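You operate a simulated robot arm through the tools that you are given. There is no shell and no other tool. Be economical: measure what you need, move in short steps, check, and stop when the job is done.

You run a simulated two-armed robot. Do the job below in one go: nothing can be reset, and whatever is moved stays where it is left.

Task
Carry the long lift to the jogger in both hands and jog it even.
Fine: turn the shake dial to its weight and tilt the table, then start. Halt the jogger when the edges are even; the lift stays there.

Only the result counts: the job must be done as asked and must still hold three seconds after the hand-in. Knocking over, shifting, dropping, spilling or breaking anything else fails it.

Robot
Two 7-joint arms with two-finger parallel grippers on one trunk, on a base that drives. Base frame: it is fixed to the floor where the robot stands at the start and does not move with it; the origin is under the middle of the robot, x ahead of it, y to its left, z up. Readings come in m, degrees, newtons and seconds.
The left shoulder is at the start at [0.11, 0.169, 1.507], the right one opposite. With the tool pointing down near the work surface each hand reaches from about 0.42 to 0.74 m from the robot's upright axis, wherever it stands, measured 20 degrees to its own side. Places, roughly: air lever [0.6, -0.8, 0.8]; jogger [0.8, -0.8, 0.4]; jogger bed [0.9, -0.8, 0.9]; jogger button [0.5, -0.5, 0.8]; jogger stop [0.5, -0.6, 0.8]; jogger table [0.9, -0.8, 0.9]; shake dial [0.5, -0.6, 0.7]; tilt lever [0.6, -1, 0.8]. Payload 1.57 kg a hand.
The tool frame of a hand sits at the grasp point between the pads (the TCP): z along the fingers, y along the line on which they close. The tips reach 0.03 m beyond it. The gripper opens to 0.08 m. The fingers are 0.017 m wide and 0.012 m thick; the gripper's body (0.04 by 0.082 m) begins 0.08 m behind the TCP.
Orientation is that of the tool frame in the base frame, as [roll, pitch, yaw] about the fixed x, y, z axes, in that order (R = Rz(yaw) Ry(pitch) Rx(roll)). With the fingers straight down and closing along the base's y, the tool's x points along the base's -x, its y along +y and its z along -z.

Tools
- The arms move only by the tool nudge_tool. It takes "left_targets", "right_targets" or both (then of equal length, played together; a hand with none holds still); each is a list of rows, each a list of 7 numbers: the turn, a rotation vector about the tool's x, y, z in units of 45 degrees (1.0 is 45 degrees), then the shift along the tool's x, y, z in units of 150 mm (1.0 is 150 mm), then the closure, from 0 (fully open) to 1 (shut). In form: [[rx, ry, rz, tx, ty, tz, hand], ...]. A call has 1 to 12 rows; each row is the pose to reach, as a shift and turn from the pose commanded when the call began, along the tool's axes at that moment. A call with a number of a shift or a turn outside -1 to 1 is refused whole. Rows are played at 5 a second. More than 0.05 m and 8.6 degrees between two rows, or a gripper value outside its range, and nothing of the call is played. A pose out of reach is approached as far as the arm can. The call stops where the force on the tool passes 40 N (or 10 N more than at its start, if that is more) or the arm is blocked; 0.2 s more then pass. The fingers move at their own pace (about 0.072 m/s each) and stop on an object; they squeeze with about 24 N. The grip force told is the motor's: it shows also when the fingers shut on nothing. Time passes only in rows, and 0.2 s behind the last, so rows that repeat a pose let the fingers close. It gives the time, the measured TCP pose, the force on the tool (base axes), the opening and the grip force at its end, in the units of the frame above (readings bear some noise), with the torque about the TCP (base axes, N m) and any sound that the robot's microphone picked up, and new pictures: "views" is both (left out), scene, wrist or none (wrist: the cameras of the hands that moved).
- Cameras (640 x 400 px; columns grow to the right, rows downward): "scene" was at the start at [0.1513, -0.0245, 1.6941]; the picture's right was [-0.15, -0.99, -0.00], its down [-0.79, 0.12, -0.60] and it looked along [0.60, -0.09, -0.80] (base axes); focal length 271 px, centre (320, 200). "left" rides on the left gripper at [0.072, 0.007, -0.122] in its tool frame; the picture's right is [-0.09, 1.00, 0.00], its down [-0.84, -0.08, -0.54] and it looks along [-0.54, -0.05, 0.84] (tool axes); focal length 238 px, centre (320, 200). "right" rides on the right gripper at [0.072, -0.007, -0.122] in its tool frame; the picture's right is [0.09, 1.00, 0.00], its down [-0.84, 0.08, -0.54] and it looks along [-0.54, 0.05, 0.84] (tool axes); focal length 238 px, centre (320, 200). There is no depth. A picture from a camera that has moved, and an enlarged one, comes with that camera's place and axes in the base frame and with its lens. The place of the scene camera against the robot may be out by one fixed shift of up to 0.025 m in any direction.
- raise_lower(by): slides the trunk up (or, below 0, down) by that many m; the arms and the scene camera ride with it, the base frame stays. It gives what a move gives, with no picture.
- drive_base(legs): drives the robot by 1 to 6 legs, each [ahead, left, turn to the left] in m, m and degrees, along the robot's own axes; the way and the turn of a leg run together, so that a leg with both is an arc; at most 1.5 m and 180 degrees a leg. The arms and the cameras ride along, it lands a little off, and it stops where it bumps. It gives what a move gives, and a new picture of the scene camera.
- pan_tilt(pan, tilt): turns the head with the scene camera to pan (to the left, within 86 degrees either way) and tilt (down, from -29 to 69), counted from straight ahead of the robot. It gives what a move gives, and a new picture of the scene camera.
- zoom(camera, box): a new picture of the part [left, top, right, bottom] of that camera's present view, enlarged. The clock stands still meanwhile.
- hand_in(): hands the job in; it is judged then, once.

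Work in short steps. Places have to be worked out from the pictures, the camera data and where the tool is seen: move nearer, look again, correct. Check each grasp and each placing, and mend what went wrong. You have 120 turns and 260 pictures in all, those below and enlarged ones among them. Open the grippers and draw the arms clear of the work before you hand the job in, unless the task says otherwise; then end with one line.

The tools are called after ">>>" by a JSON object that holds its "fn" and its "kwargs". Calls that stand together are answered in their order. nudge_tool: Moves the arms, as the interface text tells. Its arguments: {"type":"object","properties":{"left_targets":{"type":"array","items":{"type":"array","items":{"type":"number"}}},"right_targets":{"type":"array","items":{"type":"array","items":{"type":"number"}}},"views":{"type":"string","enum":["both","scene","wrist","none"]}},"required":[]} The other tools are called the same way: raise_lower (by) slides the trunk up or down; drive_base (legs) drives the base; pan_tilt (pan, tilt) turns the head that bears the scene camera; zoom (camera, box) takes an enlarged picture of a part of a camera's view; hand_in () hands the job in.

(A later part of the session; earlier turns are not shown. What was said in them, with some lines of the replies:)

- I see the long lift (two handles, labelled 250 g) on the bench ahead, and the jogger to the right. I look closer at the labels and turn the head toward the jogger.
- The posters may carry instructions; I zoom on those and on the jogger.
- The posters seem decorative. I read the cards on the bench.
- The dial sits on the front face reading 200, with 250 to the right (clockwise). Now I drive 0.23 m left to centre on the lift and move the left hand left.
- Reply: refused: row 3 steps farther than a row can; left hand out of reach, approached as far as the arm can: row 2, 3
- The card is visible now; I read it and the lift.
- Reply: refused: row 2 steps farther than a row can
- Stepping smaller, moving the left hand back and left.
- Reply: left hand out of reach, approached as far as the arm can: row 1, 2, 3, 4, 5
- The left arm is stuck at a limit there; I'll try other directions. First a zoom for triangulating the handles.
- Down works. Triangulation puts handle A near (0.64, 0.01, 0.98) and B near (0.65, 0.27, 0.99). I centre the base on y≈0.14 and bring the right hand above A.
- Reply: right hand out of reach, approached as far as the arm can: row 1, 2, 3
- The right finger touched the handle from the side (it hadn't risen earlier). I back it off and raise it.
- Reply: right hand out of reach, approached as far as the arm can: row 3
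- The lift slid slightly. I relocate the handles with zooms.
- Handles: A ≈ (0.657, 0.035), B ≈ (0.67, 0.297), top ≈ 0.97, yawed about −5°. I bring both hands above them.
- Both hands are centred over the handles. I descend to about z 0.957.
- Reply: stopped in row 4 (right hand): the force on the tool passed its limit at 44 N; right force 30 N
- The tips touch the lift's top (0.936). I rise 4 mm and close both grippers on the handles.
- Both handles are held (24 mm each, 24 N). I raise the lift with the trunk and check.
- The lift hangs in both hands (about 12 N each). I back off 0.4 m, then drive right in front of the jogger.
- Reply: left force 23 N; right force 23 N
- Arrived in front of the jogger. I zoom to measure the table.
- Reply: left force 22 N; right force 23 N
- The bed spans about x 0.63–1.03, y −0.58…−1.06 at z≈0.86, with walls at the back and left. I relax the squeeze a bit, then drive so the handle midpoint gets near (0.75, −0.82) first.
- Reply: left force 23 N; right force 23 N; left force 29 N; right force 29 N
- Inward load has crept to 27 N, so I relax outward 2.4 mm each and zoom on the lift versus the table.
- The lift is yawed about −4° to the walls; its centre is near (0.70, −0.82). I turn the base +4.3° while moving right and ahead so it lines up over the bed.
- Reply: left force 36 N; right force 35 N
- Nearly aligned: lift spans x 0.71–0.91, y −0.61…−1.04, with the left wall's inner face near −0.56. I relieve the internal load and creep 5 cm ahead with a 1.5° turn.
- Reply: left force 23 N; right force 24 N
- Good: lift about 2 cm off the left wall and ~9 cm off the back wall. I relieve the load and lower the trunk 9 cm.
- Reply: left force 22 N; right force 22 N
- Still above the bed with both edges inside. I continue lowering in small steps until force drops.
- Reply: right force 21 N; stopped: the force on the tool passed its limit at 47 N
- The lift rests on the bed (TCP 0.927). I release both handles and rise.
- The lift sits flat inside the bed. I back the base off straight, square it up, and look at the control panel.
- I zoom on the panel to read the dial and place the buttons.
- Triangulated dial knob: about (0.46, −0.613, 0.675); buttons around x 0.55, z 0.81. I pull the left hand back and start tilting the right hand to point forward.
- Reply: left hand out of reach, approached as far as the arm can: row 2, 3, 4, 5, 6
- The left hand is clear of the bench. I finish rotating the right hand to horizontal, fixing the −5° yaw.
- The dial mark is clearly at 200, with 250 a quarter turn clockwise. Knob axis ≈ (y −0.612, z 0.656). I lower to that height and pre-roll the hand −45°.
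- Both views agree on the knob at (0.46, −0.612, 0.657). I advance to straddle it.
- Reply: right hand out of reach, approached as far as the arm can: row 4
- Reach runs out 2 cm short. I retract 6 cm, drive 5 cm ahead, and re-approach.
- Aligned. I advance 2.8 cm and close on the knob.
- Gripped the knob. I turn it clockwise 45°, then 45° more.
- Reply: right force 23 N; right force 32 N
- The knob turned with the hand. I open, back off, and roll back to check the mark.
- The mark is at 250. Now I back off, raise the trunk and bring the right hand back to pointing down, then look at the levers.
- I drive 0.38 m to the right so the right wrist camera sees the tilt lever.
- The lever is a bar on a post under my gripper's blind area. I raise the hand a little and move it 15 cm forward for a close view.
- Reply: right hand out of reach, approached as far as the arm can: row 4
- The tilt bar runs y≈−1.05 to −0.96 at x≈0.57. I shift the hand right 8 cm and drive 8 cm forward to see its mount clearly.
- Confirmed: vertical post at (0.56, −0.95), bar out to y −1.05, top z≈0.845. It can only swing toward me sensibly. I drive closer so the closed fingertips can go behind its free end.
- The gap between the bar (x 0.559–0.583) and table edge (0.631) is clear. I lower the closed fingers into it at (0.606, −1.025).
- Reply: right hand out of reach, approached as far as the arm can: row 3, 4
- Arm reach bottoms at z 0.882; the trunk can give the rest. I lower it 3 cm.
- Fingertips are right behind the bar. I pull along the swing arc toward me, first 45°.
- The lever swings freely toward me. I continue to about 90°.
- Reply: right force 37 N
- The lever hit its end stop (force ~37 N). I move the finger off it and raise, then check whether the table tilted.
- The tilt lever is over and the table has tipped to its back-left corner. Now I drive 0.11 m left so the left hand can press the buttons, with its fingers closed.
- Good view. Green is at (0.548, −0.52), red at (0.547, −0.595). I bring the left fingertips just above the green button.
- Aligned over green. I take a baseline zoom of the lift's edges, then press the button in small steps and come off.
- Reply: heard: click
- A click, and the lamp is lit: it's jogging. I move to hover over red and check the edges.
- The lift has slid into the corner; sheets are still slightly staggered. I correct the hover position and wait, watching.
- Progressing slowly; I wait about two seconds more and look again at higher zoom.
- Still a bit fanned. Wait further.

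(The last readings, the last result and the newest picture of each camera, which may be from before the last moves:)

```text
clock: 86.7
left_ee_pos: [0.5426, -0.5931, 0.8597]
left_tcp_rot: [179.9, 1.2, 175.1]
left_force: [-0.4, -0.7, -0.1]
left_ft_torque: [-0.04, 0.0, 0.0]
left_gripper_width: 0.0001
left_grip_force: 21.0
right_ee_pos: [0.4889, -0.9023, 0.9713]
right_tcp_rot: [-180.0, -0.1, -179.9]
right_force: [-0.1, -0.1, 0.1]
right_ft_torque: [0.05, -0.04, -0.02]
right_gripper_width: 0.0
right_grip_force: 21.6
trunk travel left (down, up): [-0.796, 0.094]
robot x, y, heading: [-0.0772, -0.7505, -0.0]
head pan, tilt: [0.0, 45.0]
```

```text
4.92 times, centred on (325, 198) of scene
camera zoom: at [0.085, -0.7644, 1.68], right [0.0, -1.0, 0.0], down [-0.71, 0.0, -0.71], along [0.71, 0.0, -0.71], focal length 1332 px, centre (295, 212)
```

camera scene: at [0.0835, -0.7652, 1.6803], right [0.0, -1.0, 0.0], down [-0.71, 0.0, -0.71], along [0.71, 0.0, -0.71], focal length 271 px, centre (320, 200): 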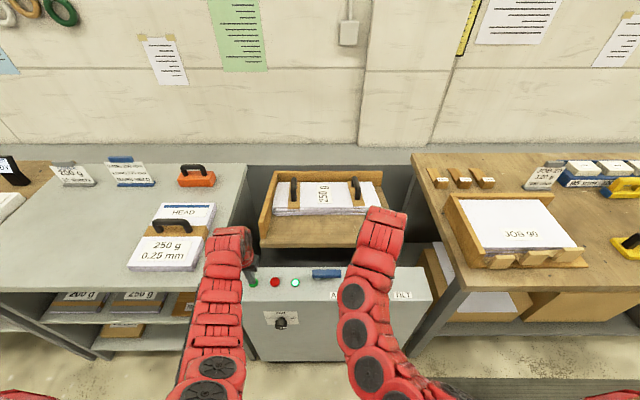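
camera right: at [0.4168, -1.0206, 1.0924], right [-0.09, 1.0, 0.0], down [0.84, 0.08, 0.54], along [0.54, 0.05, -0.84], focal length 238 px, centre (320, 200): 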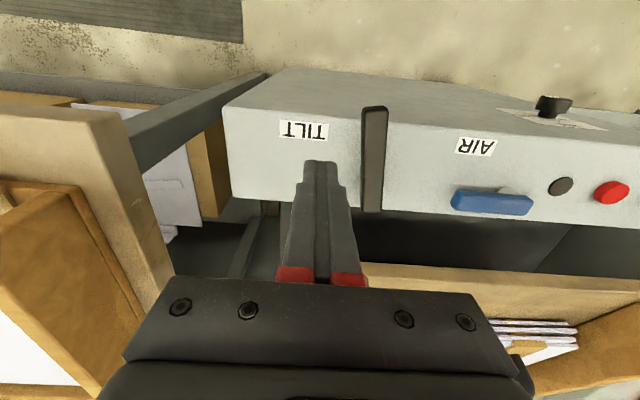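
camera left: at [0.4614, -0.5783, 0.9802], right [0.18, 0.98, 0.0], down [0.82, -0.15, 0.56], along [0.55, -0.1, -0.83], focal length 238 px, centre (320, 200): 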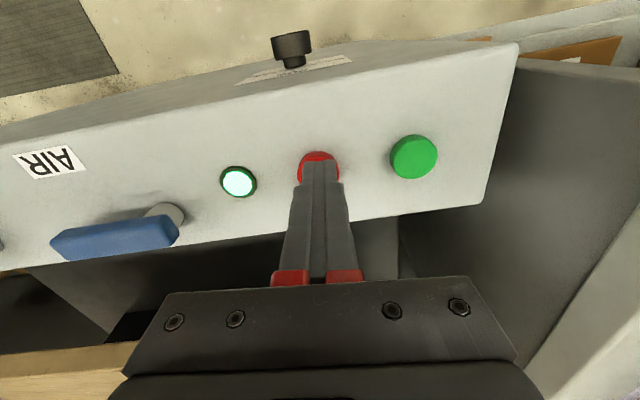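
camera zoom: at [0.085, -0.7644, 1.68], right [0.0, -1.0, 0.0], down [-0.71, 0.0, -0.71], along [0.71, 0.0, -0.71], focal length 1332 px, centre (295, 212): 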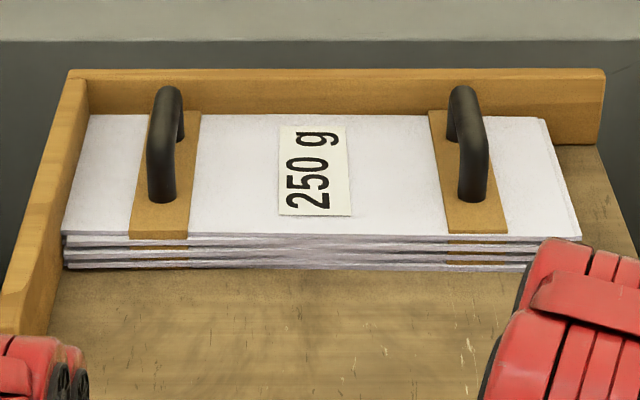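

Converging slowly. I wait about 5 s more and compare.

>>> {"fn": "nudge_tool", "kwargs": {"left_targets": [[0, 0, 0, 0, 0, 0, 1], [0, 0, 0, 0, 0, 0, 1], [0, 0, 0, 0, 0, 0, 1], [0, 0, 0, 0, 0, 0, 1], [0, 0, 0, 0, 0, 0, 1], [0, 0, 0, 0, 0, 0, 1], [0, 0, 0, 0, 0, 0, 1], [0, 0, 0, 0, 0, 0, 1], [0, 0, 0, 0, 0, 0, 1], [0, 0, 0, 0, 0, 0, 1], [0, 0, 0, 0, 0, 0, 1], [0, 0, 0, 0, 0, 0, 1]], "views": "none"}}

>>> {"fn": "zoom", "kwargs": {"camera": "scene", "box": [260, 170, 390, 225]}}

>>> {"fn": "nudge_tool", "kwargs": {"left_targets": [[0, 0, 0, 0, 0, 0, 1], [0, 0, 0, 0, 0, 0, 1], [0, 0, 0, 0, 0, 0, 1], [0, 0, 0, 0, 0, 0, 1], [0, 0, 0, 0, 0, 0, 1], [0, 0, 0, 0, 0, 0, 1], [0, 0, 0, 0, 0, 0, 1], [0, 0, 0, 0, 0, 0, 1], [0, 0, 0, 0, 0, 0, 1], [0, 0, 0, 0, 0, 0, 1], [0, 0, 0, 0, 0, 0, 1], [0, 0, 0, 0, 0, 0, 1]], "views": "none"}}

>>> {"fn": "zoom", "kwargs": {"camera": "scene", "box": [260, 170, 390, 225]}}

```text
clock: 89.3
left_ee_pos: [0.5429, -0.5942, 0.859]
left_tcp_rot: [180.0, 1.2, 175.1]
left_force: [-0.9, -0.3, 0.0]
left_ft_torque: [0.0, 0.06, 0.03]
left_gripper_width: 0.0
left_grip_force: 21.3
right_ee_pos: [0.4881, -0.902, 0.9708]
right_tcp_rot: [-180.0, -0.1, 179.9]
right_force: [-0.8, 1.0, -0.1]
right_ft_torque: [0.02, 0.02, -0.01]
right_gripper_width: 0.0
right_grip_force: 21.2
trunk travel left (down, up): [-0.796, 0.094]
robot x, y, heading: [-0.0734, -0.7512, -0.3]
head pan, tilt: [0.0, 45.0]
```

```text
4.92 times, centred on (325, 198) of scene
camera zoom: at [0.085, -0.7644, 1.68], right [0.0, -1.0, 0.0], down [-0.71, 0.0, -0.71], along [0.71, 0.0, -0.71], focal length 1332 px, centre (295, 212)
```

zoom: 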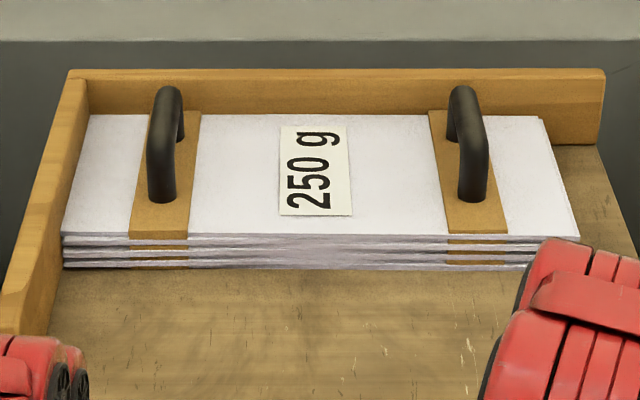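

```text
clock: 91.9
left_ee_pos: [0.5419, -0.5939, 0.8588]
left_tcp_rot: [-180.0, 1.2, 175.1]
left_force: [-0.4, 0.7, -0.4]
left_ft_torque: [-0.03, 0.01, 0.01]
left_gripper_width: 0.0
left_grip_force: 21.4
right_ee_pos: [0.4887, -0.9012, 0.9715]
right_tcp_rot: [179.9, -0.1, -179.9]
right_force: [0.3, 0.0, -0.1]
right_ft_torque: [0.0, -0.02, 0.01]
right_gripper_width: 0.0
right_grip_force: 21.5
trunk travel left (down, up): [-0.796, 0.094]
robot x, y, heading: [-0.0747, -0.7502, -0.0]
head pan, tilt: [0.0, 45.0]
```

```text
4.92 times, centred on (325, 198) of scene
camera zoom: at [0.085, -0.7645, 1.68], right [0.0, -1.0, 0.0], down [-0.71, 0.0, -0.71], along [0.71, 0.0, -0.71], focal length 1332 px, centre (295, 212)
```

zoom: 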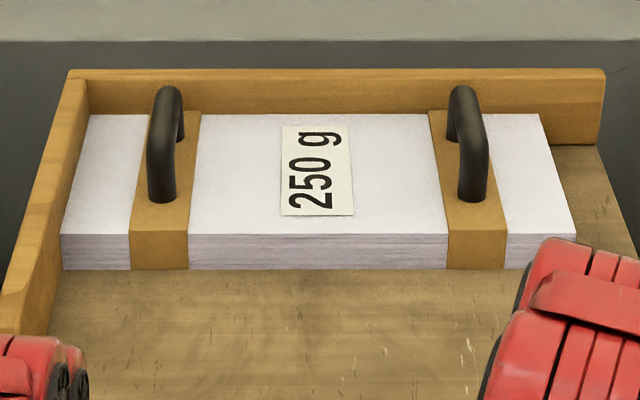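

Now the block is perfectly even, bands and all. I press red at once.

>>> {"fn": "nudge_tool", "kwargs": {"left_targets": [[0, 0, 0, -0.02, 0, 0.08, 1], [0, 0, 0, -0.02, 0, 0.13, 1], [0, 0, 0, -0.02, 0, 0.16, 1]], "views": "both"}}

```text
clock: 92.7
left_ee_pos: [0.5456, -0.5926, 0.8373]
left_tcp_rot: [179.9, 1.4, 175.0]
left_force: [-3.1, 1.9, 17.0]
left_ft_torque: [0.05, 0.18, 0.05]
left_gripper_width: 0.0001
left_grip_force: 21.8
right_ee_pos: [0.4868, -0.9019, 0.9718]
right_tcp_rot: [180.0, 0.1, 179.9]
right_force: [0.2, -0.4, -0.3]
right_ft_torque: [0.0, 0.0, 0.01]
right_gripper_width: 0.0001
right_grip_force: 21.3
trunk travel left (down, up): [-0.796, 0.094]
robot x, y, heading: [-0.0753, -0.7509, 0.0]
head pan, tilt: [0.0, 45.0]
heard: click
camera scene: at [0.0818, -0.7645, 1.6806], right [0.0, -1.0, 0.0], down [-0.71, 0.0, -0.71], along [0.71, 0.0, -0.71], focal length 271 px, centre (320, 200)
camera left: at [0.473, -0.5798, 0.9574], right [0.18, 0.98, 0.0], down [0.81, -0.15, 0.56], along [0.55, -0.1, -0.83], focal length 238 px, centre (320, 200)
```

scene: 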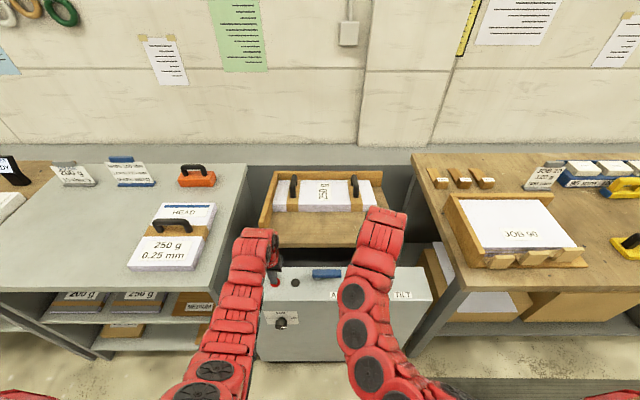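
left: 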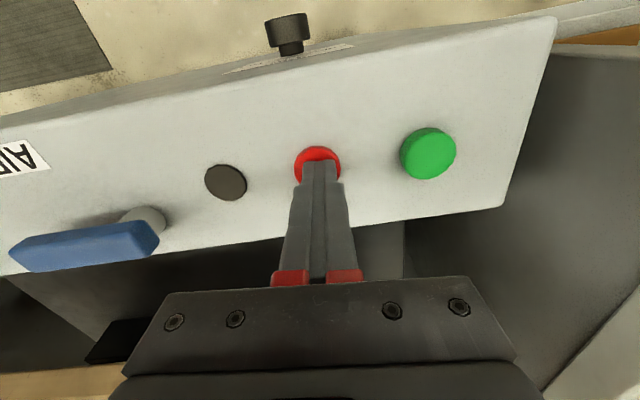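

The lamp is out: the jogger is halted. I raise the left hand, back the robot off, and open the grippers.

>>> {"fn": "nudge_tool", "kwargs": {"left_targets": [[0, 0, 0, 0, 0, -0.3, 1], [0, 0, 0, 0, 0, -0.6, 1], [0, 0, 0, 0, 0, -0.9, 1]], "views": "none"}}

>>> {"fn": "drive_base", "kwargs": {"legs": [[-0.35, 0, 0]]}}

>>> {"fn": "nudge_tool", "kwargs": {"left_targets": [[0, 0, 0, 0, 0, 0, 0.5], [0, 0, 0, 0, 0, 0, 0], [0, 0, 0, 0, 0, 0, 0], [0, 0, 0, 0, 0, 0, 0]], "right_targets": [[0, 0, 0, 0, 0, 0, 0.5], [0, 0, 0, 0, 0, 0, 0], [0, 0, 0, 0, 0, 0, 0], [0, 0, 0, 0, 0, 0, 0]], "views": "wrist"}}

>>> {"fn": "zoom", "kwargs": {"camera": "scene", "box": [220, 110, 460, 280]}}

```text
clock: 93.5
left_ee_pos: [0.5433, -0.5941, 0.9706]
left_tcp_rot: [179.9, 1.1, 175.3]
left_force: [-1.3, 0.3, 0.0]
left_ft_torque: [0.02, -0.04, 0.0]
left_gripper_width: 0.0
left_grip_force: 21.2
right_ee_pos: [0.4884, -0.901, 0.9715]
right_tcp_rot: [-179.8, -0.1, -180.0]
right_force: [-0.2, 0.7, -0.4]
right_ft_torque: [-0.01, 0.0, 0.02]
right_gripper_width: 0.0
right_grip_force: 21.0
trunk travel left (down, up): [-0.796, 0.094]
robot x, y, heading: [-0.0755, -0.7525, -0.0]
head pan, tilt: [0.0, 45.0]
```

```text
clock: 95.8
left_ee_pos: [0.2025, -0.5965, 0.9712]
left_tcp_rot: [179.9, 1.3, 174.7]
left_force: [-0.5, -0.2, -0.2]
left_ft_torque: [-0.05, -0.02, -0.05]
left_gripper_width: 0.0001
left_grip_force: 21.1
right_ee_pos: [0.1453, -0.9027, 0.9717]
right_tcp_rot: [179.9, 0.0, 179.5]
right_force: [0.2, 0.0, -0.1]
right_ft_torque: [0.04, 0.03, 0.01]
right_gripper_width: 0.0
right_grip_force: 21.2
trunk travel left (down, up): [-0.796, 0.094]
robot x, y, heading: [-0.4161, -0.7491, -0.5]
head pan, tilt: [0.0, 45.0]
stopped in leg 1: the robot was blocked; the commanded pose is now the measured one
camera scene: at [-0.2582, -0.7628, 1.6804], right [-0.01, -1.0, 0.0], down [-0.71, 0.01, -0.71], along [0.71, -0.01, -0.71], focal length 271 px, centre (320, 200)
```

scene: 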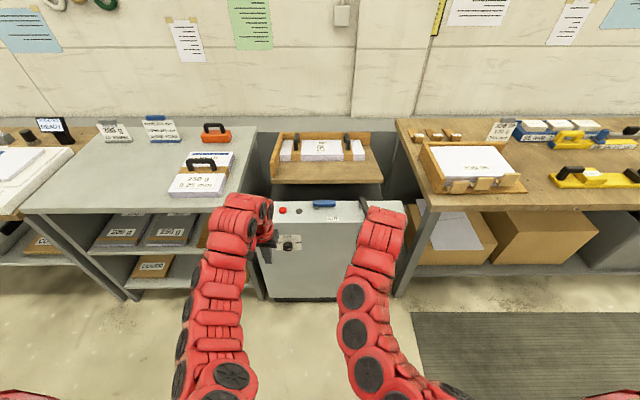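

```text
clock: 96.8
left_ee_pos: [0.2048, -0.5971, 0.9698]
left_tcp_rot: [179.9, 1.1, 174.6]
left_force: [-0.2, -0.4, 0.3]
left_ft_torque: [-0.01, -0.03, 0.04]
left_gripper_width: 0.0801
left_grip_force: 0.1
right_ee_pos: [0.147, -0.9043, 0.971]
right_tcp_rot: [-179.9, -0.2, 179.6]
right_force: [0.4, 0.8, 0.1]
right_ft_torque: [0.0, 0.0, 0.02]
right_gripper_width: 0.0802
right_grip_force: 0.0
trunk travel left (down, up): [-0.796, 0.094]
robot x, y, heading: [-0.4127, -0.7447, -0.6]
head pan, tilt: [0.0, 45.0]
camera right: at [0.0759, -0.9097, 1.0917], right [-0.09, 1.0, 0.0], down [0.84, 0.07, 0.54], along [0.54, 0.05, -0.84], focal length 238 px, centre (320, 200)
camera left: at [0.1324, -0.582, 1.0908], right [0.18, 0.98, 0.0], down [0.82, -0.15, 0.56], along [0.55, -0.1, -0.83], focal length 238 px, centre (320, 200)
```

right: 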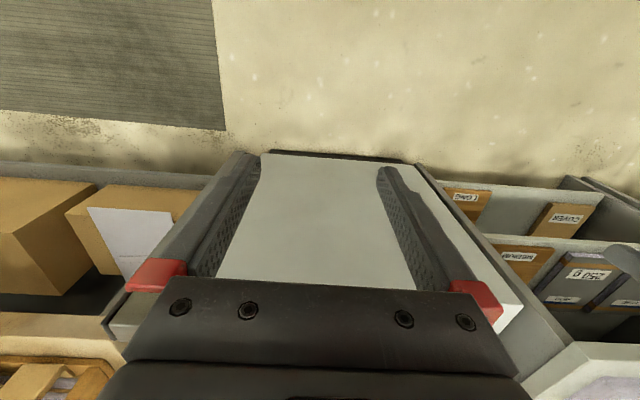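
left: 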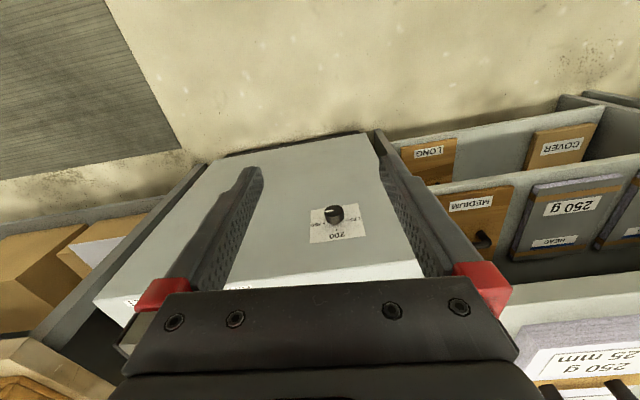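

```text
2.35 times, centred on (340, 195) of scene
camera zoom: at [-0.2558, -0.763, 1.6801], right [-0.01, -1.0, 0.0], down [-0.71, 0.01, -0.71], along [0.71, -0.01, -0.71], focal length 637 px, centre (273, 212)
```

zoom: 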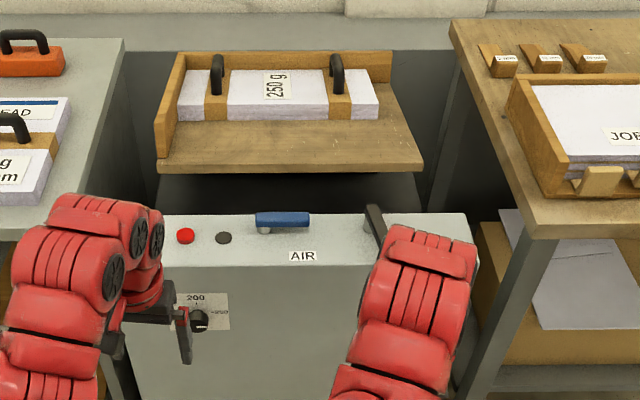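

Everything looks done; but backing up bumped something at x≈−0.42. I ease forward a little and look to the side for what it was.

>>> {"fn": "drive_base", "kwargs": {"legs": [[0.05, 0, 0]]}}

>>> {"fn": "pan_tilt", "kwargs": {"pan": -86, "tilt": 35}}

>>> {"fn": "pan_tilt", "kwargs": {"pan": 86, "tilt": 35}}

```text
clock: 97.8
left_ee_pos: [0.2531, -0.5965, 0.9712]
left_tcp_rot: [179.9, 1.1, 174.6]
left_force: [-1.1, 0.0, 0.2]
left_ft_torque: [0.01, 0.03, 0.01]
left_gripper_width: 0.0803
left_grip_force: 0.1
right_ee_pos: [0.194, -0.9038, 0.9719]
right_tcp_rot: [-179.9, -0.2, 179.5]
right_force: [0.1, -0.5, 0.2]
right_ft_torque: [-0.06, -0.01, 0.01]
right_gripper_width: 0.0802
right_grip_force: 0.0
trunk travel left (down, up): [-0.796, 0.094]
robot x, y, heading: [-0.3655, -0.7486, -0.3]
head pan, tilt: [0.0, 45.0]
camera scene: at [-0.2097, -0.7636, 1.6805], right [-0.01, -1.0, 0.0], down [-0.71, 0.01, -0.71], along [0.71, -0.01, -0.71], focal length 271 px, centre (320, 200)
```

scene: 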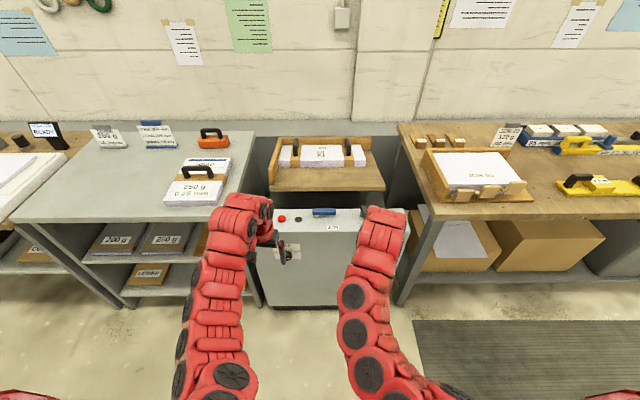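

```text
clock: 99.4
left_ee_pos: [0.2531, -0.5974, 0.9707]
left_tcp_rot: [-180.0, 1.1, 174.6]
left_force: [0.1, 0.5, -0.6]
left_ft_torque: [-0.02, 0.03, -0.02]
left_gripper_width: 0.0801
left_grip_force: 0.1
right_ee_pos: [0.1962, -0.902, 0.9713]
right_tcp_rot: [180.0, -0.3, 179.6]
right_force: [0.7, 0.2, -0.6]
right_ft_torque: [0.05, 0.0, -0.02]
right_gripper_width: 0.08
right_grip_force: 0.1
trunk travel left (down, up): [-0.796, 0.094]
robot x, y, heading: [-0.3641, -0.7471, -0.6]
head pan, tilt: [-85.9, 35.0]
camera scene: at [-0.2821, -0.8506, 1.6948], right [-1.0, -0.06, 0.0], down [-0.04, 0.57, -0.82], along [0.05, -0.82, -0.57], focal length 271 px, centre (320, 200)
```

scene: 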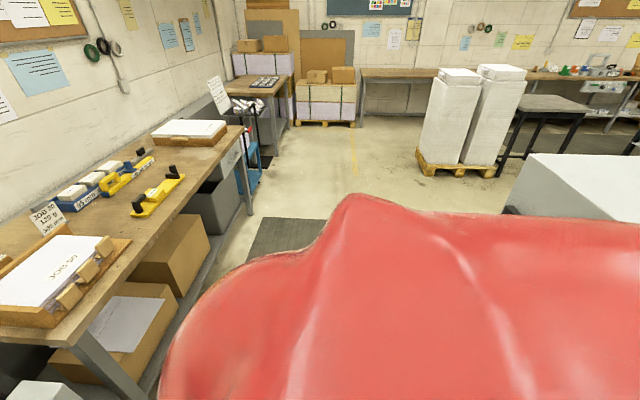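

```text
clock: 102.0
left_ee_pos: [0.255, -0.5963, 0.9696]
left_tcp_rot: [-180.0, 1.1, 174.6]
left_force: [0.2, -0.1, -0.2]
left_ft_torque: [0.0, 0.01, 0.02]
left_gripper_width: 0.0802
left_grip_force: 0.0
right_ee_pos: [0.1961, -0.9037, 0.9705]
right_tcp_rot: [-180.0, -0.2, 179.7]
right_force: [-0.8, 0.4, -0.6]
right_ft_torque: [-0.01, 0.01, -0.02]
right_gripper_width: 0.0801
right_grip_force: 0.1
trunk travel left (down, up): [-0.796, 0.094]
robot x, y, heading: [-0.362, -0.7486, -0.5]
head pan, tilt: [85.9, 35.0]
camera scene: at [-0.2803, -0.6749, 1.6948], right [1.0, -0.08, 0.0], down [-0.05, -0.57, -0.82], along [0.07, 0.82, -0.57], focal length 271 px, centre (320, 200)
```

scene: 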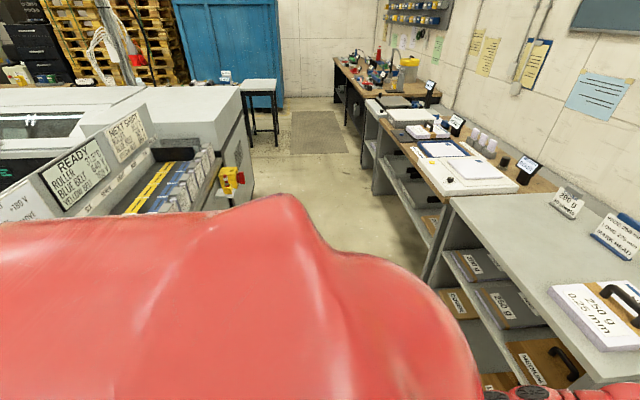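

Behind me is only the heavy press, which stands unmoved; nothing has fallen. The lift is even on the tilted table, the jogger is stopped, and the arms are clear with grippers open, so I hand in.

>>> {"fn": "hand_in", "kwargs": {}}

```text
The job is handed in.
```

The long lift is on the jogger, jogged even with the shake dial at 250 g and the table tilted. The jogger is halted and both arms are clear. While backing away at the end, the base bumped the press behind it; from what I could see, nothing moved or fell.
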